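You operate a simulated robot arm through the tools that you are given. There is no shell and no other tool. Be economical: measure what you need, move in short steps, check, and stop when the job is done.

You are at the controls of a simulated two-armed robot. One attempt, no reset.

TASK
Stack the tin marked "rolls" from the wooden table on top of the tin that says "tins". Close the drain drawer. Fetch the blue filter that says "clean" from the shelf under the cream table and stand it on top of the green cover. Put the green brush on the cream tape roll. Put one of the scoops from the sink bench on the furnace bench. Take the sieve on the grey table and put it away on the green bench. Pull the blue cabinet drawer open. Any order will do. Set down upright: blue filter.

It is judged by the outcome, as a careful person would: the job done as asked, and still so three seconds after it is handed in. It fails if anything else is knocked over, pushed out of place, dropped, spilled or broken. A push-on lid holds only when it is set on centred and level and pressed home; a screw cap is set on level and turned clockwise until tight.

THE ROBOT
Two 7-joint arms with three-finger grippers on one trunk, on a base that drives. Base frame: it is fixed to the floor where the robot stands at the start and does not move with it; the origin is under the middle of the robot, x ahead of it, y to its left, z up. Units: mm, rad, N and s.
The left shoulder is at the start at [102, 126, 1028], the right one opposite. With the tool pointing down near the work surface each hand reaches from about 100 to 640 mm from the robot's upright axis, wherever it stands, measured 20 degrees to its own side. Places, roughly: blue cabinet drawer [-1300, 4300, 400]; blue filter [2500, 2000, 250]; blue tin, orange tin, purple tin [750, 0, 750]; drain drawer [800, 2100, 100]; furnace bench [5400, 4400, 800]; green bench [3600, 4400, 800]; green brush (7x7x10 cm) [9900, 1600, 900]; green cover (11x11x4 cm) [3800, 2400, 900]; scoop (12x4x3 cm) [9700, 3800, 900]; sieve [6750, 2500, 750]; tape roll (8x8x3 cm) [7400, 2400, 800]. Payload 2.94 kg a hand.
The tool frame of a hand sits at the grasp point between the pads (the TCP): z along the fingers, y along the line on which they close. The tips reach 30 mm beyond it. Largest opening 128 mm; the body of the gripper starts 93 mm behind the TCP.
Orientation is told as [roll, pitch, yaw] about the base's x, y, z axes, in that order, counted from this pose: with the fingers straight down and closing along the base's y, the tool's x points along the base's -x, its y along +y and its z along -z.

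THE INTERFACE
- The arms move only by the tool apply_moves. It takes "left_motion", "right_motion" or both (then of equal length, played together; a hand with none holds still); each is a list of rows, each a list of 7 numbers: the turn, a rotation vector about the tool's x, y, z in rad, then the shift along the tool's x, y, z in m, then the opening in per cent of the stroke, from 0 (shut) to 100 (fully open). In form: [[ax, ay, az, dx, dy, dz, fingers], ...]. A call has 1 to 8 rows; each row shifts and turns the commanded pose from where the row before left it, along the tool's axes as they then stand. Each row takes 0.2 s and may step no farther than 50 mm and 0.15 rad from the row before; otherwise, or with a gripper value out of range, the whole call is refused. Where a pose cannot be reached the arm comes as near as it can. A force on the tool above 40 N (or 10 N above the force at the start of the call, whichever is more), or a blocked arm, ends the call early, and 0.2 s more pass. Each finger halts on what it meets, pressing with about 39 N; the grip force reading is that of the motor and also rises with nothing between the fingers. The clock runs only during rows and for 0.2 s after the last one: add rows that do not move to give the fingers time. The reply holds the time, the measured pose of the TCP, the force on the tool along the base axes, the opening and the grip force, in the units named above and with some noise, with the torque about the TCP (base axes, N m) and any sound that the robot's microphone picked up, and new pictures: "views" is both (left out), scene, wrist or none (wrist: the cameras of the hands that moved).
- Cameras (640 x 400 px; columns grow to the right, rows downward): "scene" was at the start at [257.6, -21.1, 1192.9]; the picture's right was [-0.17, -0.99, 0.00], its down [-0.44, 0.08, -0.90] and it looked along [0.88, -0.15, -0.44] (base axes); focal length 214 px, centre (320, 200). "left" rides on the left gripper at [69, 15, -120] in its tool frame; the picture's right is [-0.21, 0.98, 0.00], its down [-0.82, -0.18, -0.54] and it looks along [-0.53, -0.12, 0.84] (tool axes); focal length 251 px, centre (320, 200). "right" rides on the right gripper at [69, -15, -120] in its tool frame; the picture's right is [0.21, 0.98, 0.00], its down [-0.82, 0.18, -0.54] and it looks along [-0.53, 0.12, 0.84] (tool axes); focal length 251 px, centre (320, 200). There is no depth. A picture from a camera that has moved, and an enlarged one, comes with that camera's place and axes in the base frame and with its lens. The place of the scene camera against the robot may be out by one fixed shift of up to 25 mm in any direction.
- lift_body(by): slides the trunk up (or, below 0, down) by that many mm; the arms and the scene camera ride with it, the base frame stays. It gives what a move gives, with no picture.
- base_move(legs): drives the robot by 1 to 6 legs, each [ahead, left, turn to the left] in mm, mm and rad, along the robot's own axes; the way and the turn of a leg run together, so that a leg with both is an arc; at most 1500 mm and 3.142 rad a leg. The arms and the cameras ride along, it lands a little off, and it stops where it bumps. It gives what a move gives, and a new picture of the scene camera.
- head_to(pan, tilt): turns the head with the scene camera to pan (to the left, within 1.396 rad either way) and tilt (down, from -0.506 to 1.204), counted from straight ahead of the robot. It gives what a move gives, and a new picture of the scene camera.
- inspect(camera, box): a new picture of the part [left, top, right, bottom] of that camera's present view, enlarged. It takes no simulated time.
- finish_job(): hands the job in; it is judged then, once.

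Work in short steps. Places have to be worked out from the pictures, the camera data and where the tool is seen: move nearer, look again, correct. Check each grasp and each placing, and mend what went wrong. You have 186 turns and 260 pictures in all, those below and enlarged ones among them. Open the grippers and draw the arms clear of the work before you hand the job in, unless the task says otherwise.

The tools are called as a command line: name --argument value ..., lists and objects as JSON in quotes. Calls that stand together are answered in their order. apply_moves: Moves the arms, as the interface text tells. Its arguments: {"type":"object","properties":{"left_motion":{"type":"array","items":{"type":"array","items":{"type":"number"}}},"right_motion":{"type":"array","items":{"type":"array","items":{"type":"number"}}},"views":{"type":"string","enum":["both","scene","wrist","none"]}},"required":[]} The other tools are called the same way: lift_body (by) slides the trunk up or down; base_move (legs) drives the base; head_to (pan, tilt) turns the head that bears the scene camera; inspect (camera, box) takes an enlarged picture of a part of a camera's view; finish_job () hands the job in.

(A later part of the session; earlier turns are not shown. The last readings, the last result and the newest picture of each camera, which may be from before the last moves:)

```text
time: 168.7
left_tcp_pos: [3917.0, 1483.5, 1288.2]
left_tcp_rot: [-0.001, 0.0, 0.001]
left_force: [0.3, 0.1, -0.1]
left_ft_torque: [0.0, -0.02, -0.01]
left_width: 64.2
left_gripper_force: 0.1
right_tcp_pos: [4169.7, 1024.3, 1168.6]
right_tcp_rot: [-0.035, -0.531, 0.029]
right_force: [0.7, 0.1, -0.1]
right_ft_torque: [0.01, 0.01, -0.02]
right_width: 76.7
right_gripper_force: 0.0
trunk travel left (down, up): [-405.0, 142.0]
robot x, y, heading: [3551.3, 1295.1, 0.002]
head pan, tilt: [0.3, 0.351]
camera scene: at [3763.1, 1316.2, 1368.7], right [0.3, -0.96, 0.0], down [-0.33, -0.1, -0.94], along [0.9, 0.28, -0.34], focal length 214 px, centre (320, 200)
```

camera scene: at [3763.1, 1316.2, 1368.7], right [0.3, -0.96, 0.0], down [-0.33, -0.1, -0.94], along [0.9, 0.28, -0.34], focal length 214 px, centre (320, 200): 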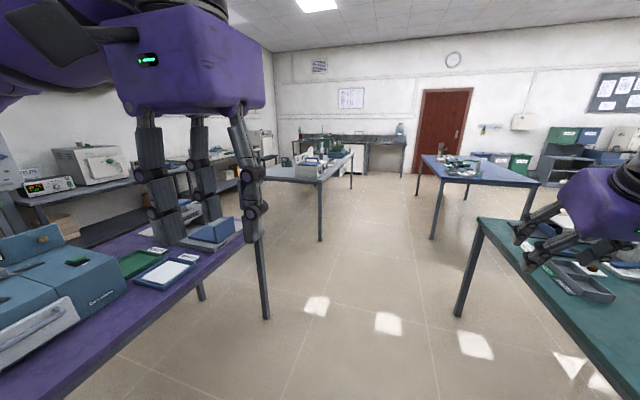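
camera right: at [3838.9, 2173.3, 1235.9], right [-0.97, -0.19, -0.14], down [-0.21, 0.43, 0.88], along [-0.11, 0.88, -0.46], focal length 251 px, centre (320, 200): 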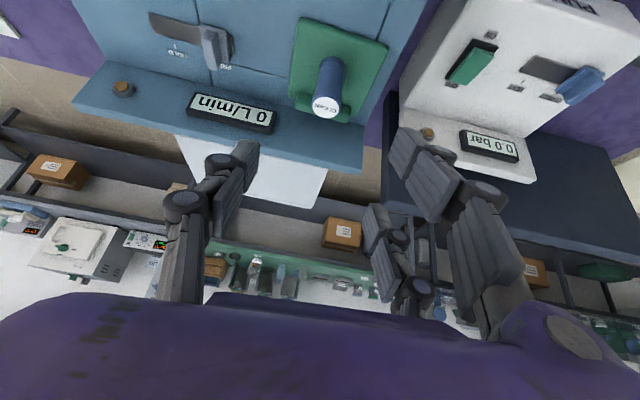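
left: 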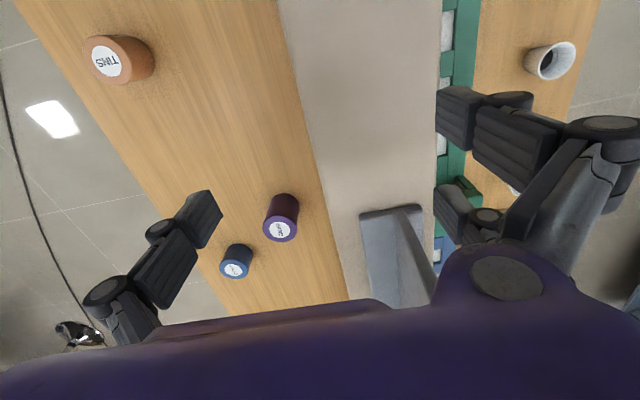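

The aisle at y≈1300 is clear. I'll drive ahead to x≈7500 and look at the grey table and the far benches.

base_move --legs '[[1500, 0, 0], [1500, 0, 0]]'

head_to --pan 0.85 --tilt 0.5

```text
time: 183.1
left_tcp_pos: [6903.8, 1521.6, 1288.4]
left_tcp_rot: [-0.001, -0.002, 0.012]
left_force: [0.3, -0.6, 0.3]
left_ft_torque: [0.03, 0.0, 0.0]
left_width: 64.1
left_gripper_force: 0.0
right_tcp_pos: [7162.1, 1066.9, 1167.3]
right_tcp_rot: [-0.034, -0.532, 0.04]
right_force: [0.2, 0.1, -0.6]
right_ft_torque: [0.01, -0.02, 0.0]
right_width: 76.6
right_gripper_force: 0.1
trunk travel left (down, up): [-405.0, 142.0]
robot x, y, heading: [6535.7, 1325.1, 0.013]
head pan, tilt: [0.3, 0.351]
camera scene: at [6752.3, 1352.5, 1368.8], right [0.31, -0.95, 0.0], down [-0.33, -0.11, -0.94], along [0.89, 0.29, -0.34], focal length 214 px, centre (320, 200)
```

scene: 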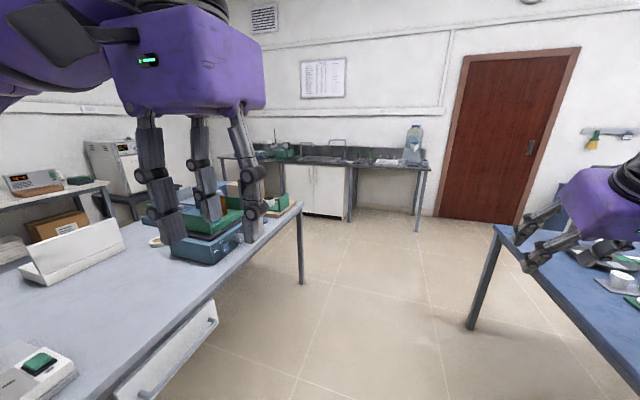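

```text
time: 184.1
left_tcp_pos: [6903.5, 1521.8, 1289.2]
left_tcp_rot: [-0.002, -0.001, 0.011]
left_force: [0.1, -0.1, 0.9]
left_ft_torque: [0.03, -0.01, 0.0]
left_width: 63.7
left_gripper_force: 0.1
right_tcp_pos: [7161.7, 1066.7, 1167.7]
right_tcp_rot: [-0.035, -0.533, 0.042]
right_force: [0.1, 0.0, 0.3]
right_ft_torque: [0.01, -0.03, 0.01]
right_width: 76.8
right_gripper_force: 0.0
trunk travel left (down, up): [-405.0, 142.0]
robot x, y, heading: [6542.3, 1329.0, 0.013]
head pan, tilt: [0.85, 0.499]
camera scene: at [6723.0, 1392.9, 1355.1], right [0.76, -0.65, 0.0], down [-0.31, -0.36, -0.88], along [0.57, 0.67, -0.48], focal length 214 px, centre (320, 200)
```

scene: 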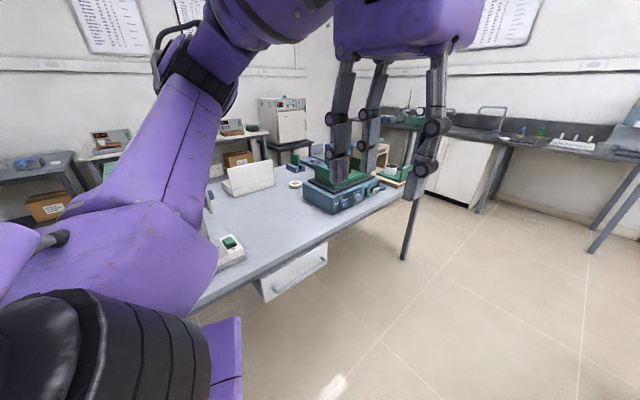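

The grey table's left part is hidden by my arm. I'll go on to the far bench first (brush, scoop), leaving the grey table for the way back.

base_move --legs '[[1500, 0, 0], [650, 0, 0]]'

head_to --pan 0.1 --tilt 0.45

```text
time: 194.7
left_tcp_pos: [9049.8, 1542.6, 1287.8]
left_tcp_rot: [-0.001, -0.003, -0.008]
left_force: [-0.1, -0.6, 0.1]
left_ft_torque: [0.02, 0.02, 0.0]
left_width: 64.1
left_gripper_force: 0.0
right_tcp_pos: [9299.0, 1080.4, 1167.8]
right_tcp_rot: [-0.037, -0.532, 0.019]
right_force: [0.6, 0.7, -0.7]
right_ft_torque: [-0.02, 0.01, -0.03]
right_width: 76.9
right_gripper_force: 0.0
trunk travel left (down, up): [-405.0, 142.0]
robot x, y, heading: [8684.6, 1351.8, -0.011]
head pan, tilt: [0.85, 0.499]
camera scene: at [8866.3, 1417.1, 1355.1], right [0.75, -0.67, 0.0], down [-0.32, -0.36, -0.88], along [0.58, 0.66, -0.48], focal length 214 px, centre (320, 200)
```

scene: 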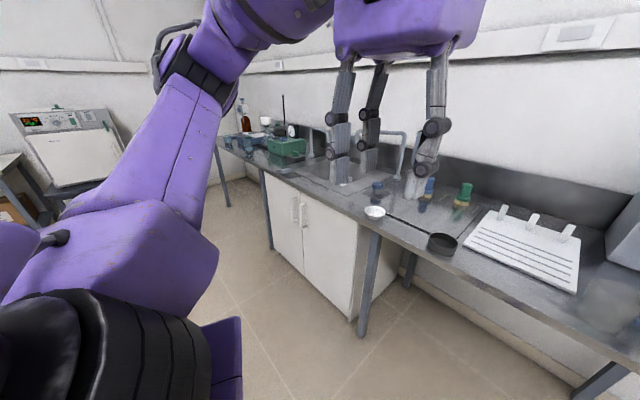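

```text
time: 195.8
left_tcp_pos: [9049.4, 1541.2, 1288.3]
left_tcp_rot: [-0.001, -0.002, -0.008]
left_force: [1.1, 0.4, -0.3]
left_ft_torque: [0.01, 0.04, -0.01]
left_width: 63.9
left_gripper_force: 0.0
right_tcp_pos: [9298.5, 1080.6, 1168.0]
right_tcp_rot: [-0.036, -0.532, 0.018]
right_force: [-0.3, 0.0, 0.2]
right_ft_torque: [0.0, -0.01, 0.02]
right_width: 76.7
right_gripper_force: 0.0
trunk travel left (down, up): [-405.0, 142.0]
robot x, y, heading: [8680.2, 1358.7, -0.006]
head pan, tilt: [0.099, 0.45]
camera scene: at [8897.4, 1357.7, 1359.5], right [0.09, -1.0, 0.0], down [-0.43, -0.04, -0.9], along [0.9, 0.08, -0.44], focal length 214 px, centre (320, 200)
```

scene: 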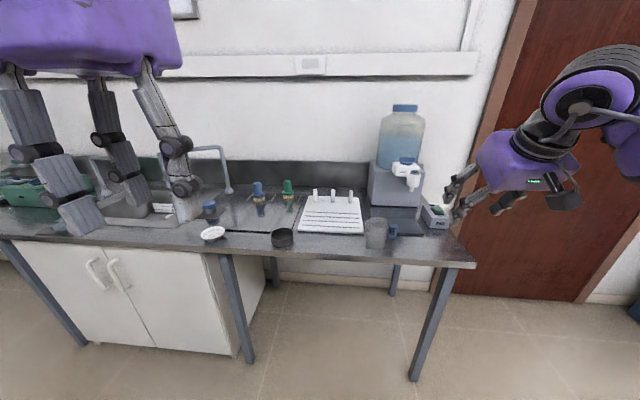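

The green brush stands beside a blue one on the bench at about (9920,1620). Zooming in.

inspect --camera "scene" --box '[190, 150, 380, 260]'

```text
3.37 times, centred on (285, 205) of scene
camera zoom: at [8897.4, 1357.7, 1359.5], right [0.09, -1.0, 0.0], down [-0.43, -0.04, -0.9], along [0.9, 0.08, -0.44], focal length 722 px, centre (438, 183)
```

zoom: 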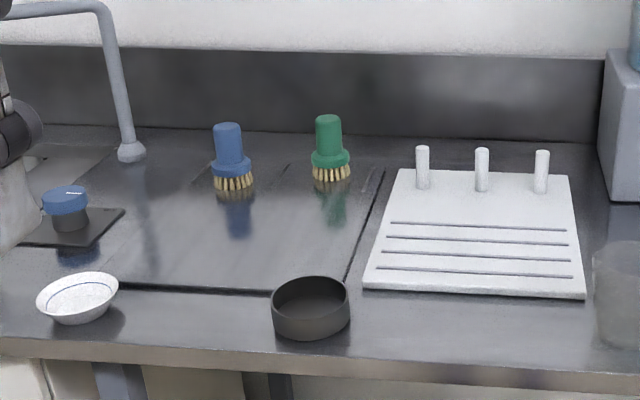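

The brush has a 40 mm handle pointing up. I'll drive so the right hand sits in front of it, keeping clear of the cupboard.

base_move --legs '[[0, 500, 0], [440, 0, 0]]'

head_to --pan -0.25 --tilt 0.6

inspect --camera "right" --box '[0, 0, 640, 400]'

```text
time: 203.0
left_tcp_pos: [9498.9, 2041.7, 1287.9]
left_tcp_rot: [-0.002, 0.0, -0.012]
left_force: [0.8, -0.3, 0.5]
left_ft_torque: [-0.02, 0.0, 0.0]
left_width: 63.8
left_gripper_force: 0.0
right_tcp_pos: [9747.4, 1580.2, 1168.4]
right_tcp_rot: [-0.033, -0.53, 0.017]
right_force: [0.1, -0.8, 0.3]
right_ft_torque: [-0.01, 0.02, 0.01]
right_width: 76.4
right_gripper_force: 0.0
trunk travel left (down, up): [-405.0, 142.0]
robot x, y, heading: [9132.8, 1855.0, -0.009]
head pan, tilt: [0.099, 0.45]
camera scene: at [9345.7, 1858.1, 1359.6], right [0.09, -1.0, 0.0], down [-0.43, -0.04, -0.9], along [0.9, 0.08, -0.44], focal length 214 px, centre (320, 200)
```

scene: 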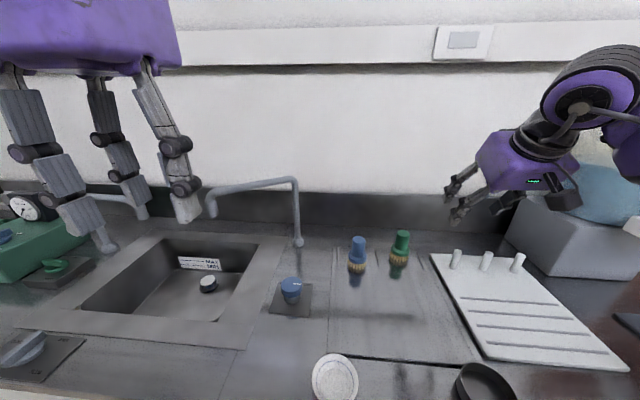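

```text
time: 203.9
left_tcp_pos: [9497.9, 2042.5, 1287.4]
left_tcp_rot: [-0.002, -0.003, -0.012]
left_force: [-0.6, 0.7, -0.1]
left_ft_torque: [0.01, 0.05, 0.01]
left_width: 64.0
left_gripper_force: 0.0
right_tcp_pos: [9747.2, 1580.3, 1168.3]
right_tcp_rot: [-0.035, -0.534, 0.016]
right_force: [0.1, 0.3, -0.3]
right_ft_torque: [0.03, 0.01, -0.01]
right_width: 77.0
right_gripper_force: 0.0
trunk travel left (down, up): [-405.0, 142.0]
robot x, y, heading: [9130.9, 1854.0, -0.009]
head pan, tilt: [-0.25, 0.6]
camera scene: at [9339.6, 1827.3, 1346.1], right [-0.26, -0.97, 0.0], down [-0.55, 0.14, -0.83], along [0.8, -0.21, -0.56], focal length 214 px, centre (320, 200)
```

scene: 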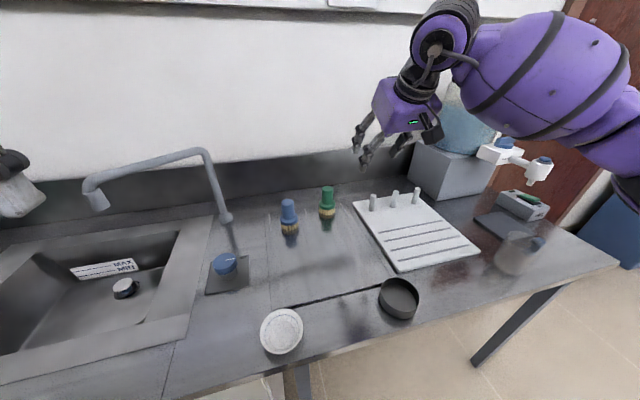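

```text
1.00 times, centred on (320, 200) of right (not enlarged: the box is as wide or as high as the picture)
camera zoom: at [9627.5, 1567.6, 1235.9], right [-0.18, 0.97, -0.14], down [0.43, 0.21, 0.88], along [0.88, 0.1, -0.46], focal length 251 px, centre (320, 200)
```

zoom: 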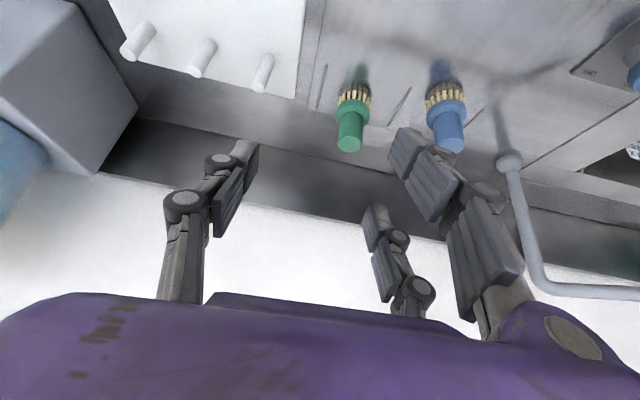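

The wrist view suggests the brush is at about (9885,1623) with its top near z 1005. I'll move partway toward it and re-measure.

apply_moves --right_motion '[[0, 0, 0, -0.017, 0.01, 0.0325, 80], [0, 0, 0, -0.017, 0.01, 0.0325, 80], [0, 0, 0, -0.017, 0.01, 0.0325, 80], [0, 0, 0, 0, 0, 0, 80]]' --views "wrist"

```text
time: 204.9
left_tcp_pos: [9497.9, 2041.9, 1289.7]
left_tcp_rot: [-0.002, -0.001, -0.011]
left_force: [0.2, -0.4, 0.0]
left_ft_torque: [0.03, 0.0, -0.01]
left_width: 63.8
left_gripper_force: 0.1
right_tcp_pos: [9841.2, 1611.2, 1105.9]
right_tcp_rot: [-0.035, -0.534, 0.016]
right_force: [0.9, -0.9, 0.5]
right_ft_torque: [-0.04, -0.02, 0.01]
right_width: 102.8
right_gripper_force: 0.1
trunk travel left (down, up): [-405.0, 142.0]
robot x, y, heading: [9131.7, 1851.1, -0.006]
head pan, tilt: [-0.25, 0.6]
camera right: at [9722.2, 1599.0, 1174.9], right [-0.18, 0.97, -0.14], down [0.43, 0.21, 0.88], along [0.88, 0.1, -0.46], focal length 251 px, centre (320, 200)
```

right: 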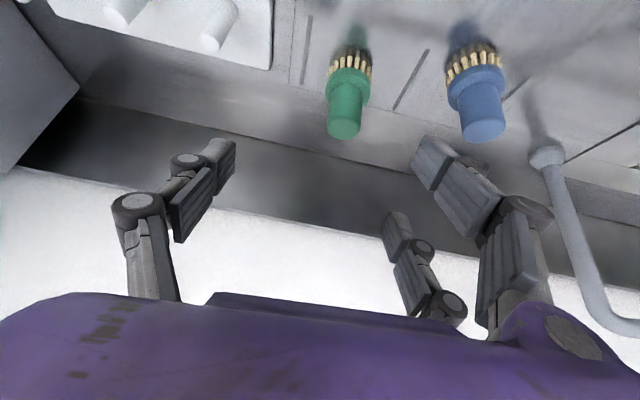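

Depth is still uncertain. I'll move 60 mm straight ahead at this height for more parallax.

apply_moves --right_motion '[[0, 0, 0, -0.0258, 0.005, 0.0153, 80], [0, 0, 0, -0.0258, 0.005, 0.0153, 80], [0, 0, 0, 0, 0, 0, 80]]' --views "both"

```text
time: 205.7
left_tcp_pos: [9497.9, 2042.1, 1288.5]
left_tcp_rot: [-0.002, -0.002, -0.012]
left_force: [-0.2, 0.0, 0.1]
left_ft_torque: [0.05, -0.03, 0.0]
left_width: 64.0
left_gripper_force: 0.0
right_tcp_pos: [9897.9, 1618.3, 1107.9]
right_tcp_rot: [-0.035, -0.536, 0.017]
right_force: [-0.2, 0.7, -0.5]
right_ft_torque: [0.0, -0.01, -0.04]
right_width: 102.5
right_gripper_force: 0.0
trunk travel left (down, up): [-405.0, 142.0]
robot x, y, heading: [9130.2, 1856.4, -0.007]
head pan, tilt: [-0.25, 0.6]
camera scene: at [9339.2, 1826.8, 1346.1], right [-0.26, -0.97, 0.0], down [-0.55, 0.15, -0.83], along [0.8, -0.21, -0.56], focal length 214 px, centre (320, 200)
camera right: at [9779.0, 1606.4, 1176.8], right [-0.18, 0.97, -0.14], down [0.43, 0.21, 0.88], along [0.88, 0.1, -0.46], focal length 251 px, centre (320, 200)
```

scene: 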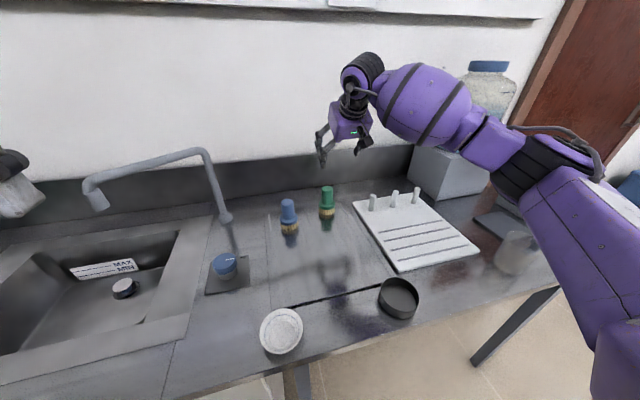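
right: 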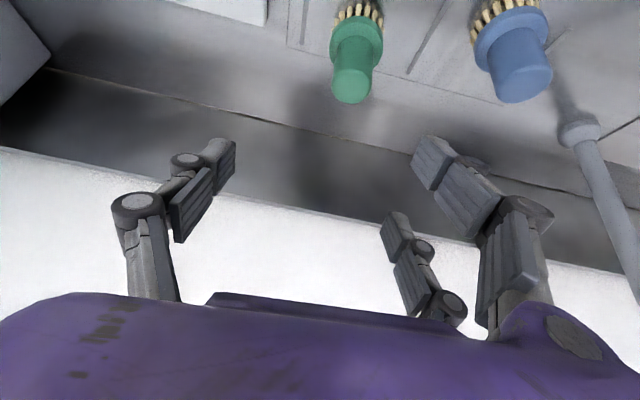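

Consistent triangulation: brush top at (9954,1640,946), bench z≈845. I'll drive ahead 55 mm and lower in two stages.

base_move --legs '[[55, 0, 0]]'

apply_moves --right_motion '[[0, 0, 0, 0.023, 0.011, 0.0387, 80], [0, 0, 0, 0.023, 0.011, 0.0387, 80], [0, 0, 0, 0, 0, 0, 80]]' --views "wrist"

```text
time: 206.6
left_tcp_pos: [9550.1, 2041.3, 1288.4]
left_tcp_rot: [-0.003, -0.004, -0.012]
left_force: [0.5, 0.5, -0.5]
left_ft_torque: [0.0, 0.01, 0.0]
left_width: 64.5
left_gripper_force: 0.1
right_tcp_pos: [9949.1, 1618.7, 1109.5]
right_tcp_rot: [-0.035, -0.535, 0.019]
right_force: [0.2, 0.2, -0.2]
right_ft_torque: [0.01, 0.0, 0.01]
right_width: 102.4
right_gripper_force: 0.1
trunk travel left (down, up): [-405.0, 142.0]
robot x, y, heading: [9182.9, 1859.4, -0.01]
head pan, tilt: [-0.25, 0.6]
camera scene: at [9391.5, 1826.9, 1346.2], right [-0.26, -0.97, 0.0], down [-0.55, 0.14, -0.83], along [0.8, -0.21, -0.56], focal length 214 px, centre (320, 200)
```

scene: 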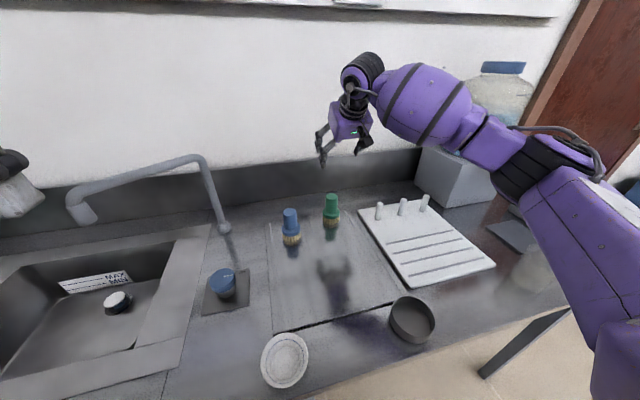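

```text
time: 207.4
left_tcp_pos: [9550.8, 2041.2, 1289.0]
left_tcp_rot: [-0.003, 0.0, -0.013]
left_force: [-0.6, -0.1, -0.5]
left_ft_torque: [-0.02, 0.01, 0.0]
left_width: 64.1
left_gripper_force: 0.0
right_tcp_pos: [9952.2, 1638.6, 1018.1]
right_tcp_rot: [-0.033, -0.535, 0.017]
right_force: [-0.2, 0.5, 0.8]
right_ft_torque: [0.02, -0.03, -0.03]
right_width: 102.5
right_gripper_force: 0.0
trunk travel left (down, up): [-405.0, 142.0]
robot x, y, heading: [9184.2, 1857.9, -0.014]
head pan, tilt: [-0.25, 0.6]
camera right: at [9832.9, 1626.0, 1085.9], right [-0.19, 0.97, -0.14], down [0.43, 0.21, 0.88], along [0.88, 0.1, -0.46], focal length 251 px, centre (320, 200)
```

right: 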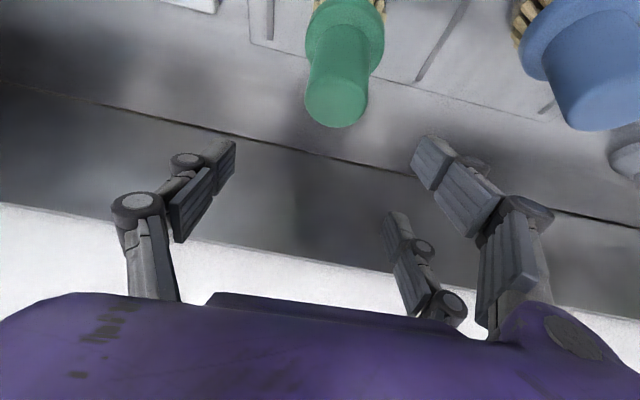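

Centred. I'll lower 88 mm and close on the handle.

apply_moves --right_motion '[[0, 0, 0, 0.0224, 0.0, 0.0378, 80], [0, 0, 0, 0.0224, 0.001, 0.0378, 80], [0, 0, 0, 0, 0, 0, 80], [0, 0, 0, 0, 0, 0, 40], [0, 0, 0, 0, 0, 0, 20], [0, 0, 0, 0, 0, 0, 20], [0, 0, 0, 0, 0, 0, 20]]' --views "wrist"

```text
time: 209.0
left_tcp_pos: [9551.6, 2042.0, 1287.1]
left_tcp_rot: [0.0, -0.001, -0.009]
left_force: [0.3, -0.1, -0.5]
left_ft_torque: [0.02, -0.01, -0.03]
left_width: 63.8
left_gripper_force: 0.1
right_tcp_pos: [9949.3, 1637.4, 929.7]
right_tcp_rot: [-0.036, -0.533, 0.018]
right_force: [0.1, 2.5, 1.8]
right_ft_torque: [0.1, 0.01, -0.03]
right_width: 50.1
right_gripper_force: 39.3
trunk travel left (down, up): [-405.0, 142.0]
robot x, y, heading: [9183.3, 1856.3, -0.007]
head pan, tilt: [-0.25, 0.6]
camera right: at [9830.6, 1625.2, 997.7], right [-0.19, 0.97, -0.14], down [0.43, 0.21, 0.88], along [0.88, 0.1, -0.46], focal length 251 px, centre (320, 200)
```

right: 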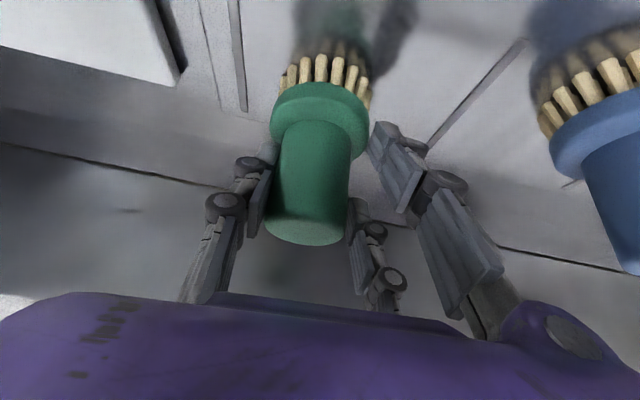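

Gripped at 50 mm. I'll lift and verify.

apply_moves --right_motion '[[0, 0, 0, -0.0224, 0.0, -0.0378, 20], [0, 0, 0, -0.0224, 0, -0.0378, 20], [0, 0, 0, -0.0224, 0, -0.0378, 20], [0, 0, 0, -0.0224, 0, -0.0378, 20], [0, 0, 0, 0, 0, 0, 20]]' --views "wrist"

```text
time: 210.2
left_tcp_pos: [9551.5, 2041.6, 1287.7]
left_tcp_rot: [-0.004, -0.001, -0.01]
left_force: [0.8, -0.2, -0.2]
left_ft_torque: [-0.02, -0.02, -0.03]
left_width: 64.1
left_gripper_force: 0.0
right_tcp_pos: [9952.9, 1643.7, 1102.6]
right_tcp_rot: [-0.037, -0.532, 0.018]
right_force: [-0.4, -0.1, -0.4]
right_ft_torque: [0.0, 0.01, 0.06]
right_width: 39.0
right_gripper_force: 38.8
trunk travel left (down, up): [-405.0, 142.0]
robot x, y, heading: [9183.5, 1856.9, -0.012]
head pan, tilt: [-0.25, 0.6]
camera right: at [9833.6, 1631.5, 1170.9], right [-0.18, 0.97, -0.14], down [0.43, 0.21, 0.88], along [0.88, 0.1, -0.46], focal length 251 px, centre (320, 200)
```

right: 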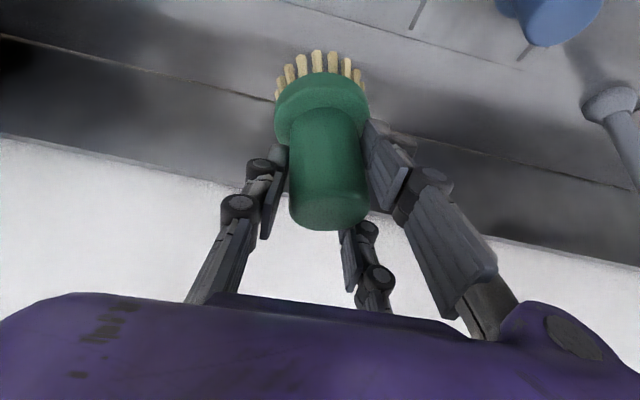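

The brush is held. I'll back away from the bench, slide left toward the scoop at about (9700,3800), and look.

base_move --legs '[[-550, 0, 0], [0, 1500, 0]]'

head_to --pan 0.25 --tilt 0.5

```text
time: 226.4
left_tcp_pos: [9016.2, 3563.0, 1288.2]
left_tcp_rot: [-0.003, -0.001, -0.012]
left_force: [0.2, -0.5, -0.6]
left_ft_torque: [-0.02, -0.02, 0.03]
left_width: 63.9
left_gripper_force: 0.0
right_tcp_pos: [9416.4, 3166.5, 1101.5]
right_tcp_rot: [-0.036, -0.532, 0.018]
right_force: [-0.9, 0.6, -0.7]
right_ft_torque: [0.0, -0.01, -0.01]
right_width: 38.8
right_gripper_force: 39.0
trunk travel left (down, up): [-405.0, 142.0]
robot x, y, heading: [8647.2, 3375.5, -0.011]
head pan, tilt: [-0.25, 0.6]
camera scene: at [8857.2, 3348.4, 1346.0], right [-0.26, -0.97, 0.0], down [-0.55, 0.14, -0.83], along [0.8, -0.21, -0.56], focal length 214 px, centre (320, 200)
```

scene: 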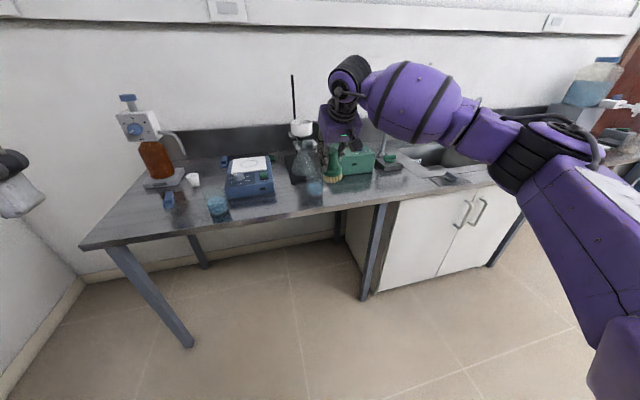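

```text
time: 227.3
left_tcp_pos: [9015.6, 3564.1, 1288.8]
left_tcp_rot: [-0.002, -0.003, -0.011]
left_force: [0.0, -0.3, 0.1]
left_ft_torque: [0.03, 0.0, -0.01]
left_width: 64.1
left_gripper_force: 0.1
right_tcp_pos: [9416.7, 3167.2, 1102.5]
right_tcp_rot: [-0.035, -0.532, 0.019]
right_force: [-0.6, -0.5, -0.8]
right_ft_torque: [0.04, 0.0, 0.01]
right_width: 38.8
right_gripper_force: 39.1
trunk travel left (down, up): [-405.0, 142.0]
robot x, y, heading: [8645.3, 3373.7, -0.009]
head pan, tilt: [0.25, 0.499]
camera scene: at [8860.1, 3392.6, 1355.1], right [0.24, -0.97, 0.0], down [-0.47, -0.11, -0.88], along [0.85, 0.21, -0.48], focal length 214 px, centre (320, 200)
```

scene: 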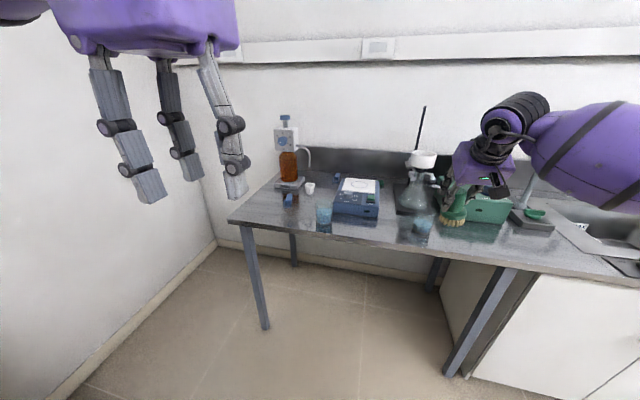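

Looking for scoops near the bottle and balance.

inspect --camera "scene" --box '[240, 150, 400, 250]'

```text
4.00 times, centred on (320, 200) of scene
camera zoom: at [8860.1, 3392.6, 1355.1], right [0.24, -0.97, 0.0], down [-0.47, -0.11, -0.88], along [0.85, 0.21, -0.48], focal length 858 px, centre (320, 200)
```

zoom: 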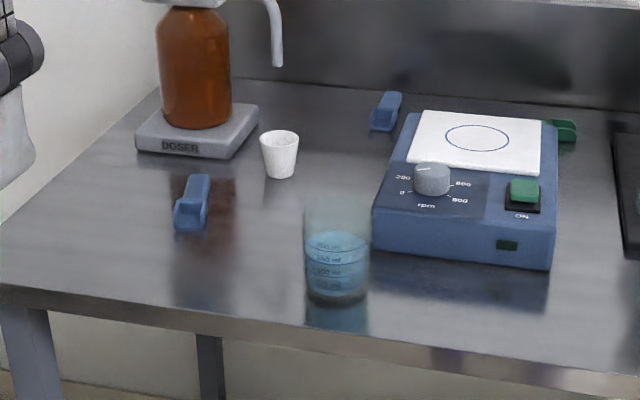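

A blue scoop lies at about (9715,3763), pointing roughly along x. I'll retract the right hand (with the brush) to stay clear of the ring stand, then drive in for the left hand.

apply_moves --right_motion '[[0, 0, 0, 0.03, 0.0, -0.035, 20], [0, 0, 0, 0.03, 0, -0.035, 20], [0, 0, 0, 0.035, 0, -0.02, 20], [0, 0, 0, 0.035, 0, -0.02, 20], [0, 0, 0, 0.035, 0, -0.02, 20], [0, 0, 0, 0.02, 0, -0.01, 20]]' --views "none"

base_move --legs '[[0, 200, 0], [500, 0, 0]]'

inspect --camera "left" --box '[0, 0, 640, 400]'

```text
time: 228.7
left_tcp_pos: [9014.4, 3562.1, 1288.6]
left_tcp_rot: [-0.002, -0.001, -0.01]
left_force: [0.7, 0.3, 0.1]
left_ft_torque: [0.03, -0.01, 0.02]
left_width: 64.1
left_gripper_force: 0.0
right_tcp_pos: [9186.3, 3166.5, 1130.8]
right_tcp_rot: [-0.034, -0.535, 0.021]
right_force: [0.1, 0.8, -0.9]
right_ft_torque: [-0.02, 0.04, 0.0]
right_width: 39.0
right_gripper_force: 39.3
trunk travel left (down, up): [-405.0, 142.0]
robot x, y, heading: [8646.0, 3381.5, -0.01]
head pan, tilt: [0.25, 0.499]
```

```text
time: 233.6
left_tcp_pos: [9503.2, 3753.5, 1288.0]
left_tcp_rot: [-0.001, -0.003, -0.019]
left_force: [-0.3, 0.8, 0.3]
left_ft_torque: [0.0, 0.01, 0.01]
left_width: 64.0
left_gripper_force: 0.0
right_tcp_pos: [9672.8, 3356.2, 1130.8]
right_tcp_rot: [-0.034, -0.535, 0.01]
right_force: [0.0, 0.1, -0.9]
right_ft_torque: [0.0, -0.01, 0.0]
right_width: 38.7
right_gripper_force: 38.9
trunk travel left (down, up): [-405.0, 142.0]
robot x, y, heading: [9133.5, 3574.0, -0.021]
head pan, tilt: [0.25, 0.499]
camera scene: at [9346.4, 3584.8, 1355.1], right [0.23, -0.97, 0.0], down [-0.47, -0.11, -0.88], along [0.85, 0.2, -0.48], focal length 214 px, centre (320, 200)
```

scene: 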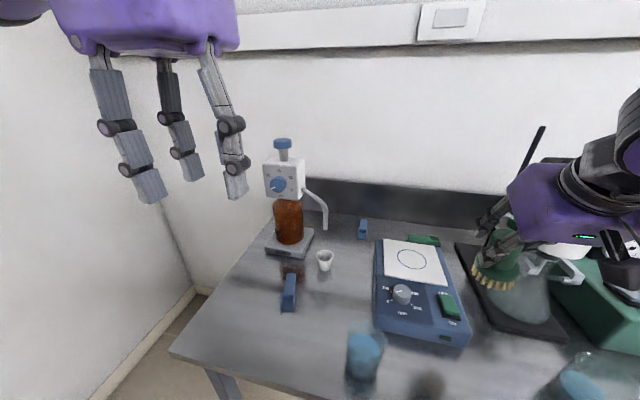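

```text
1.00 times, centred on (320, 200) of left (not enlarged: the box is as wide or as high as the picture)
camera zoom: at [9433.6, 3770.4, 1407.2], right [0.23, 0.97, 0.0], down [0.82, -0.19, 0.54], along [0.53, -0.13, -0.84], focal length 251 px, centre (320, 200)
```

zoom: 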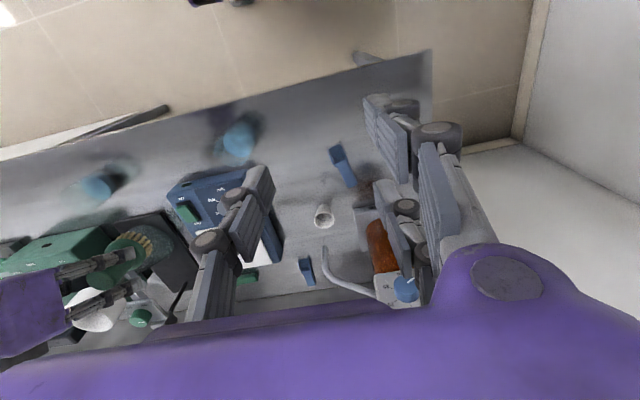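

The scoop centre is at about (9700,3761), with direction ≈0.18 rad. I'll move the left hand above it.

apply_moves --left_motion '[[0, 0, 0, -0.0242, 0.001, 0.036, 50], [0, 0, 0, -0.0242, 0.001, 0.036, 50], [0, 0, 0, -0.0242, 0.001, 0.036, 50], [0, 0, 0, -0.0242, 0.001, 0.036, 50], [0, 0, 0, -0.0242, 0.001, 0.036, 50], [0, 0, 0, -0.0242, 0.001, 0.036, 50], [0, 0, 0, -0.0242, 0.001, 0.036, 50], [0, 0, 0, -0.0242, 0.001, 0.036, 50]]' --views "none"

apply_moves --left_motion '[[0, 0, -0.1, 0, 0, 0, 70], [0, 0, -0.1, 0, 0, 0, 70], [0, 0, 0, 0, 0, 0, 70]]' --views "wrist"

```text
time: 235.4
left_tcp_pos: [9698.8, 3760.2, 998.1]
left_tcp_rot: [-0.003, -0.001, -0.018]
left_force: [1.4, -0.4, 0.1]
left_ft_torque: [0.0, 0.03, -0.03]
left_width: 64.1
left_gripper_force: 0.2
right_tcp_pos: [9673.4, 3355.3, 1130.5]
right_tcp_rot: [-0.034, -0.532, 0.01]
right_force: [0.0, 0.2, -0.7]
right_ft_torque: [0.01, 0.03, 0.0]
right_width: 39.0
right_gripper_force: 38.7
trunk travel left (down, up): [-405.0, 142.0]
robot x, y, heading: [9130.7, 3570.9, -0.021]
head pan, tilt: [0.25, 0.499]
```

```text
time: 236.2
left_tcp_pos: [9698.0, 3758.3, 998.7]
left_tcp_rot: [-0.003, -0.002, 0.182]
left_force: [0.4, 1.0, 0.6]
left_ft_torque: [0.04, 0.01, 0.03]
left_width: 89.7
left_gripper_force: 0.1
right_tcp_pos: [9672.2, 3355.8, 1130.7]
right_tcp_rot: [-0.034, -0.534, 0.012]
right_force: [0.0, 0.6, -0.3]
right_ft_torque: [-0.02, 0.01, 0.02]
right_width: 39.2
right_gripper_force: 38.8
trunk travel left (down, up): [-405.0, 142.0]
robot x, y, heading: [9135.8, 3573.5, -0.019]
head pan, tilt: [0.25, 0.499]
camera left: at [9626.3, 3760.5, 1118.4], right [0.03, 1.0, 0.0], down [0.84, -0.03, 0.54], along [0.54, -0.02, -0.84], focal length 251 px, centre (320, 200)
```

left: 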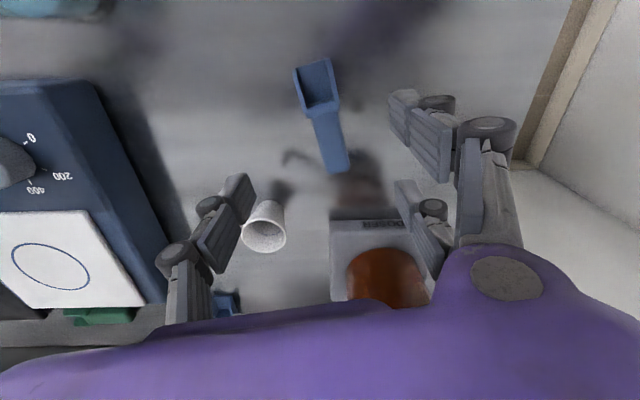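

The cup of the scoop is centred at about (9665,3757) and the handle points away. I'll grip across the cup, lowering to z≈882 first.

apply_moves --left_motion '[[0, 0, -0.05, 0.029, 0.0035, 0.03, 70], [0, 0, 0, 0, 0, 0.044, 70], [0, 0, 0, 0, 0, 0.036, 70], [0, 0, 0, 0, 0, 0.006, 70], [0, 0, 0, 0, 0, 0, 70]]' --views "wrist"

```text
time: 237.4
left_tcp_pos: [9669.9, 3756.6, 884.0]
left_tcp_rot: [-0.002, -0.002, 0.232]
left_force: [-0.4, 0.3, 0.2]
left_ft_torque: [-0.01, 0.0, 0.01]
left_width: 89.4
left_gripper_force: 0.1
right_tcp_pos: [9672.6, 3355.0, 1130.1]
right_tcp_rot: [-0.036, -0.533, 0.011]
right_force: [0.7, -0.1, -1.6]
right_ft_torque: [0.0, 0.03, -0.03]
right_width: 38.6
right_gripper_force: 39.1
trunk travel left (down, up): [-405.0, 142.0]
robot x, y, heading: [9133.3, 3570.7, -0.02]
head pan, tilt: [0.25, 0.499]
camera left: at [9597.6, 3755.3, 1003.0], right [-0.02, 1.0, 0.0], down [0.84, 0.01, 0.54], along [0.54, 0.01, -0.84], focal length 251 px, centre (320, 200)
```

left: 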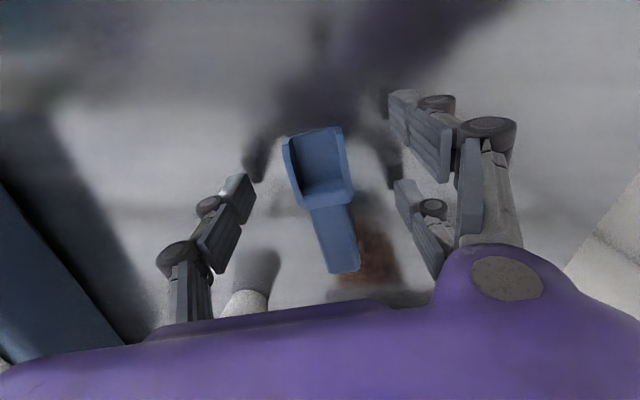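

Well placed over the cup. I'll lower 4 mm and close.

apply_moves --left_motion '[[0, 0, 0, 0.003, 0, 0.004, 70], [0, 0, 0, 0, 0, 0, 70], [0, 0, 0, 0, 0, 0, 35], [0, 0, 0, 0, 0, 0, 15], [0, 0, 0, 0, 0, 0, 15], [0, 0, 0, 0, 0, 0, 15]]' --views "wrist"

```text
time: 238.8
left_tcp_pos: [9666.7, 3756.0, 879.6]
left_tcp_rot: [-0.003, -0.002, 0.232]
left_force: [-0.1, 0.5, -0.1]
left_ft_torque: [0.02, -0.02, 0.0]
left_width: 34.5
left_gripper_force: 39.0
right_tcp_pos: [9672.3, 3355.0, 1130.8]
right_tcp_rot: [-0.036, -0.532, 0.011]
right_force: [0.0, 0.4, -1.8]
right_ft_torque: [0.0, -0.01, 0.02]
right_width: 38.4
right_gripper_force: 38.8
trunk travel left (down, up): [-405.0, 142.0]
robot x, y, heading: [9135.5, 3570.0, -0.016]
head pan, tilt: [0.25, 0.499]
camera left: at [9594.9, 3754.5, 999.3], right [-0.01, 1.0, 0.0], down [0.84, 0.01, 0.54], along [0.54, 0.01, -0.84], focal length 251 px, centre (320, 200)
```

left: 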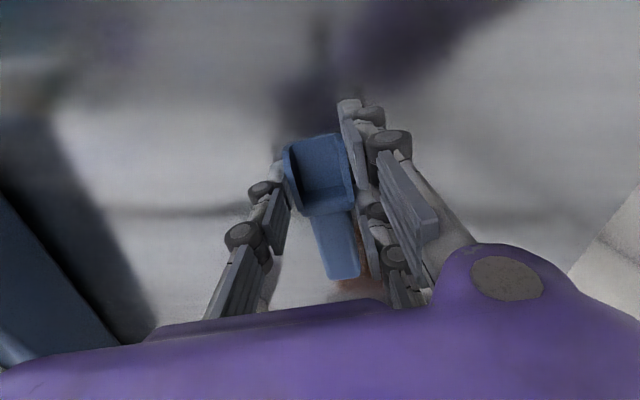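

Gripped at 34.5 mm. I'll lift 160 mm and check.

apply_moves --left_motion '[[0, 0, 0, 0, 0, -0.03, 15], [0, 0, 0, 0, 0, -0.045, 15], [0, 0, 0, 0, 0, -0.045, 15], [0, 0, 0, 0, 0, -0.045, 15], [0, 0, 0, 0, 0, 0, 15]]' --views "both"

```text
time: 240.0
left_tcp_pos: [9665.4, 3753.0, 1046.3]
left_tcp_rot: [-0.004, 0.0, 0.23]
left_force: [0.1, -0.1, -0.8]
left_ft_torque: [0.0, 0.04, -0.02]
left_width: 34.8
left_gripper_force: 38.8
right_tcp_pos: [9672.6, 3355.8, 1130.8]
right_tcp_rot: [-0.035, -0.532, 0.01]
right_force: [-0.5, 0.4, -0.1]
right_ft_torque: [0.0, 0.0, 0.0]
right_width: 38.7
right_gripper_force: 39.3
trunk travel left (down, up): [-405.0, 142.0]
robot x, y, heading: [9136.0, 3571.6, -0.015]
head pan, tilt: [0.25, 0.499]
camera scene: at [9346.9, 3585.1, 1355.0], right [0.23, -0.97, 0.0], down [-0.47, -0.11, -0.88], along [0.85, 0.2, -0.48], focal length 214 px, centre (320, 200)
camera left: at [9594.9, 3751.6, 1164.9], right [-0.01, 1.0, 0.0], down [0.84, 0.01, 0.54], along [0.54, 0.01, -0.84], focal length 251 px, centre (320, 200)
```

scene: 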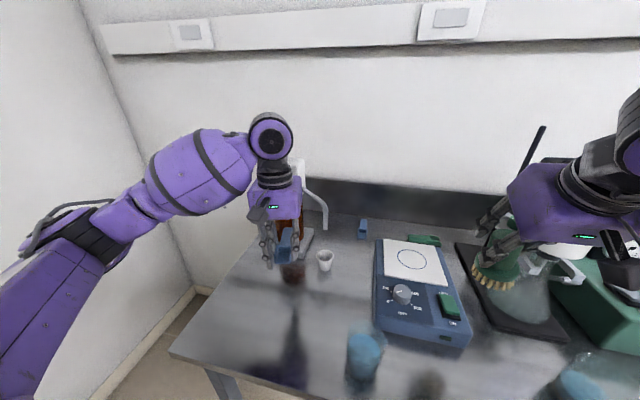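
left: 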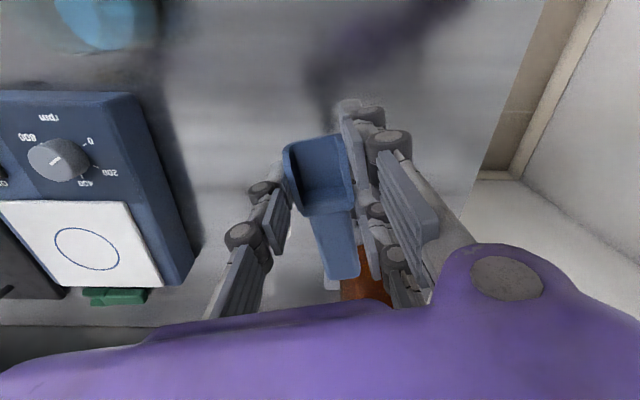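

The scoop is held in the left hand and the brush in the right. I'll back away, turn clockwise to face −x, and look at the grey table.

base_move --legs '[[-400, 0, 0], [0, -400, 0], [0, 0, -3.12]]'

head_to --pan 0.0 --tilt 0.3

```text
time: 253.4
left_tcp_pos: [8193.3, 2992.5, 1046.3]
left_tcp_rot: [-0.005, -0.003, -2.897]
left_force: [0.2, -0.2, -0.5]
left_ft_torque: [0.0, -0.04, 0.04]
left_width: 34.9
left_gripper_force: 39.2
right_tcp_pos: [8181.5, 3389.8, 1129.8]
right_tcp_rot: [-0.034, -0.532, -3.117]
right_force: [0.4, 1.1, -1.2]
right_ft_torque: [-0.04, 0.04, -0.01]
right_width: 38.6
right_gripper_force: 38.7
trunk travel left (down, up): [-405.0, 142.0]
robot x, y, heading: [8727.0, 3179.8, 3.136]
head pan, tilt: [0.25, 0.499]
camera scene: at [8539.5, 3154.4, 1355.1], right [-0.24, 0.97, 0.0], down [0.46, 0.12, -0.88], along [-0.85, -0.21, -0.48], focal length 214 px, centre (320, 200)
```

scene: 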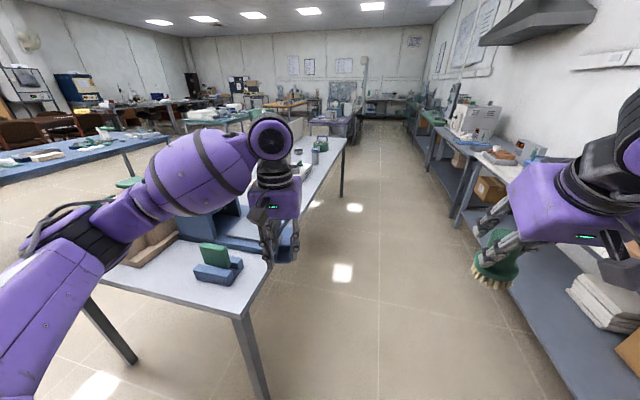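

```text
time: 254.2
left_tcp_pos: [8193.0, 2992.4, 1044.6]
left_tcp_rot: [-0.004, -0.002, -2.897]
left_force: [0.4, 0.6, 0.3]
left_ft_torque: [0.0, -0.01, 0.02]
left_width: 34.9
left_gripper_force: 39.0
right_tcp_pos: [8183.5, 3389.7, 1129.0]
right_tcp_rot: [-0.035, -0.534, -3.114]
right_force: [1.0, -0.6, -1.2]
right_ft_torque: [-0.02, -0.02, -0.01]
right_width: 38.5
right_gripper_force: 38.5
trunk travel left (down, up): [-405.0, 142.0]
robot x, y, heading: [8723.5, 3182.2, 3.14]
head pan, tilt: [0.0, 0.3]
camera scene: at [8534.4, 3176.7, 1373.4], right [0.0, 1.0, 0.0], down [0.3, 0.0, -0.96], along [-0.96, 0.0, -0.3], focal length 214 px, centre (320, 200)
```

scene: 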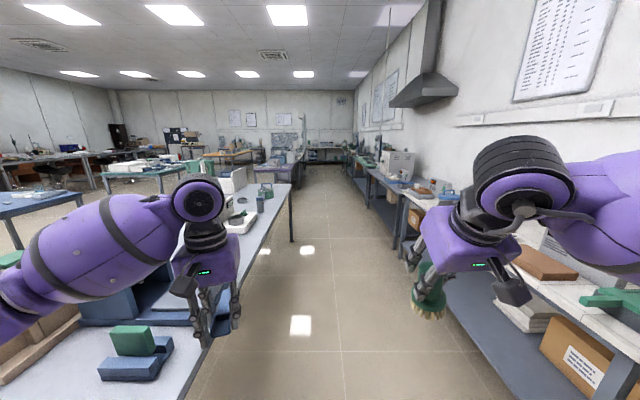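

The aisle between the grey table (back edge y≈2850) and the bench (y≈4000) is clear. I'll raise the trunk, drive to x≈7640 and face the grey table from behind.

lift_body --by 100

base_move --legs '[[1085, -70, 0], [0, 0, 1.571]]'

head_to --pan -0.1 --tilt 0.7

```text
time: 255.5
left_tcp_pos: [8192.3, 2992.0, 1144.0]
left_tcp_rot: [-0.002, 0.0, -2.896]
left_force: [0.3, 1.4, 0.1]
left_ft_torque: [-0.05, -0.01, -0.02]
left_width: 34.8
left_gripper_force: 38.6
right_tcp_pos: [8182.2, 3389.3, 1228.8]
right_tcp_rot: [-0.036, -0.531, -3.115]
right_force: [0.1, 0.1, -0.9]
right_ft_torque: [0.01, -0.01, 0.02]
right_width: 38.7
right_gripper_force: 38.6
trunk travel left (down, up): [-505.0, 42.0]
robot x, y, heading: [8719.5, 3180.7, 3.139]
head pan, tilt: [0.0, 0.3]
```

```text
time: 264.9
left_tcp_pos: [7835.7, 2714.8, 1144.7]
left_tcp_rot: [-0.003, -0.001, -1.299]
left_force: [0.1, -0.7, -0.5]
left_ft_torque: [0.03, 0.01, -0.05]
left_width: 35.0
left_gripper_force: 39.2
right_tcp_pos: [7438.2, 2691.7, 1230.9]
right_tcp_rot: [-0.036, -0.533, -1.522]
right_force: [0.5, 0.6, -0.9]
right_ft_torque: [0.0, 0.0, 0.02]
right_width: 38.4
right_gripper_force: 39.0
trunk travel left (down, up): [-505.0, 42.0]
robot x, y, heading: [7633.5, 3238.8, -1.549]
head pan, tilt: [0.0, 0.3]
camera scene: at [7650.0, 3087.7, 1489.5], right [-1.0, -0.02, 0.0], down [-0.01, 0.3, -0.96], along [0.02, -0.95, -0.3], focal length 214 px, centre (320, 200)
```

scene: 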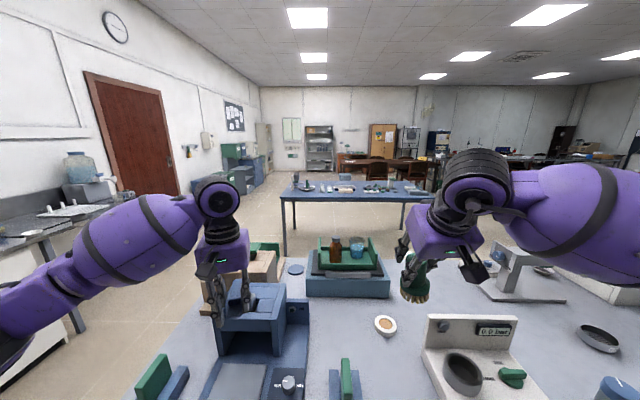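

```text
time: 265.8
left_tcp_pos: [7833.1, 2715.5, 1144.5]
left_tcp_rot: [-0.004, 0.0, -1.3]
left_force: [0.1, -0.2, -0.2]
left_ft_torque: [0.02, 0.0, 0.01]
left_width: 35.0
left_gripper_force: 39.2
right_tcp_pos: [7439.4, 2692.4, 1231.7]
right_tcp_rot: [-0.036, -0.533, -1.521]
right_force: [-0.7, -0.3, -1.6]
right_ft_torque: [0.01, 0.02, 0.01]
right_width: 38.8
right_gripper_force: 39.0
trunk travel left (down, up): [-505.0, 42.0]
robot x, y, heading: [7631.4, 3242.9, -1.55]
head pan, tilt: [-0.099, 0.7]
camera scene: at [7641.4, 3096.3, 1453.4], right [-1.0, 0.08, 0.0], down [0.05, 0.64, -0.77], along [-0.06, -0.76, -0.64], focal length 214 px, centre (320, 200)
```

scene: 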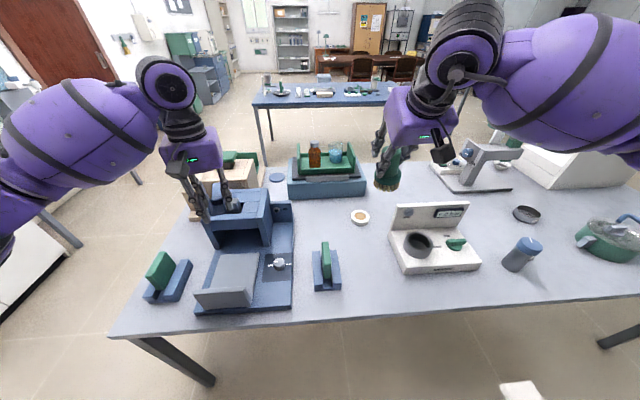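

The tape roll is the cream ring near (7420,2475) and the sieve the dark round dish near (6725,2510). I'll view both closely.

inspect --camera "right" --box '[0, 0, 640, 400]'

inspect --camera "scene" --box '[340, 180, 560, 290]'

```text
1.00 times, centred on (320, 200) of right (not enlarged: the box is as wide or as high as the picture)
camera zoom: at [7423.0, 2812.8, 1298.4], right [0.97, 0.22, -0.14], down [0.22, -0.43, 0.88], along [0.13, -0.88, -0.46], focal length 251 px, centre (320, 200)
```

zoom: 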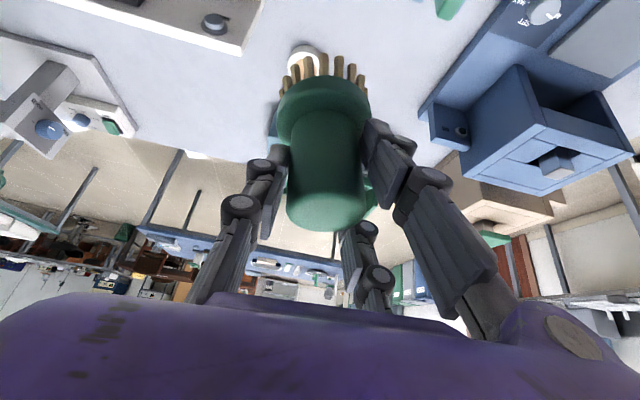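

```text
2.91 times, centred on (450, 235) of scene
camera zoom: at [7641.4, 3096.3, 1453.4], right [-1.0, 0.08, 0.0], down [0.05, 0.64, -0.77], along [-0.06, -0.76, -0.64], focal length 624 px, centre (-58, 98)
```

zoom: 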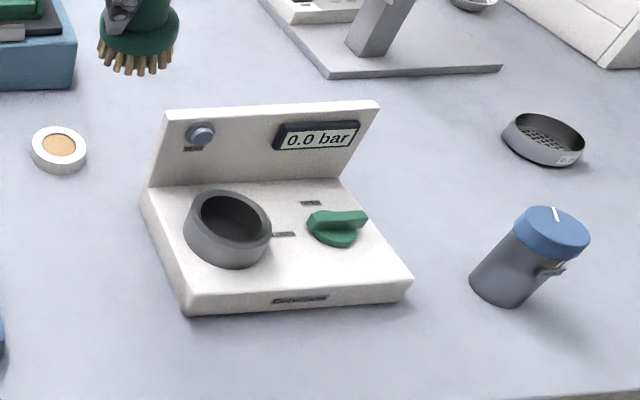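

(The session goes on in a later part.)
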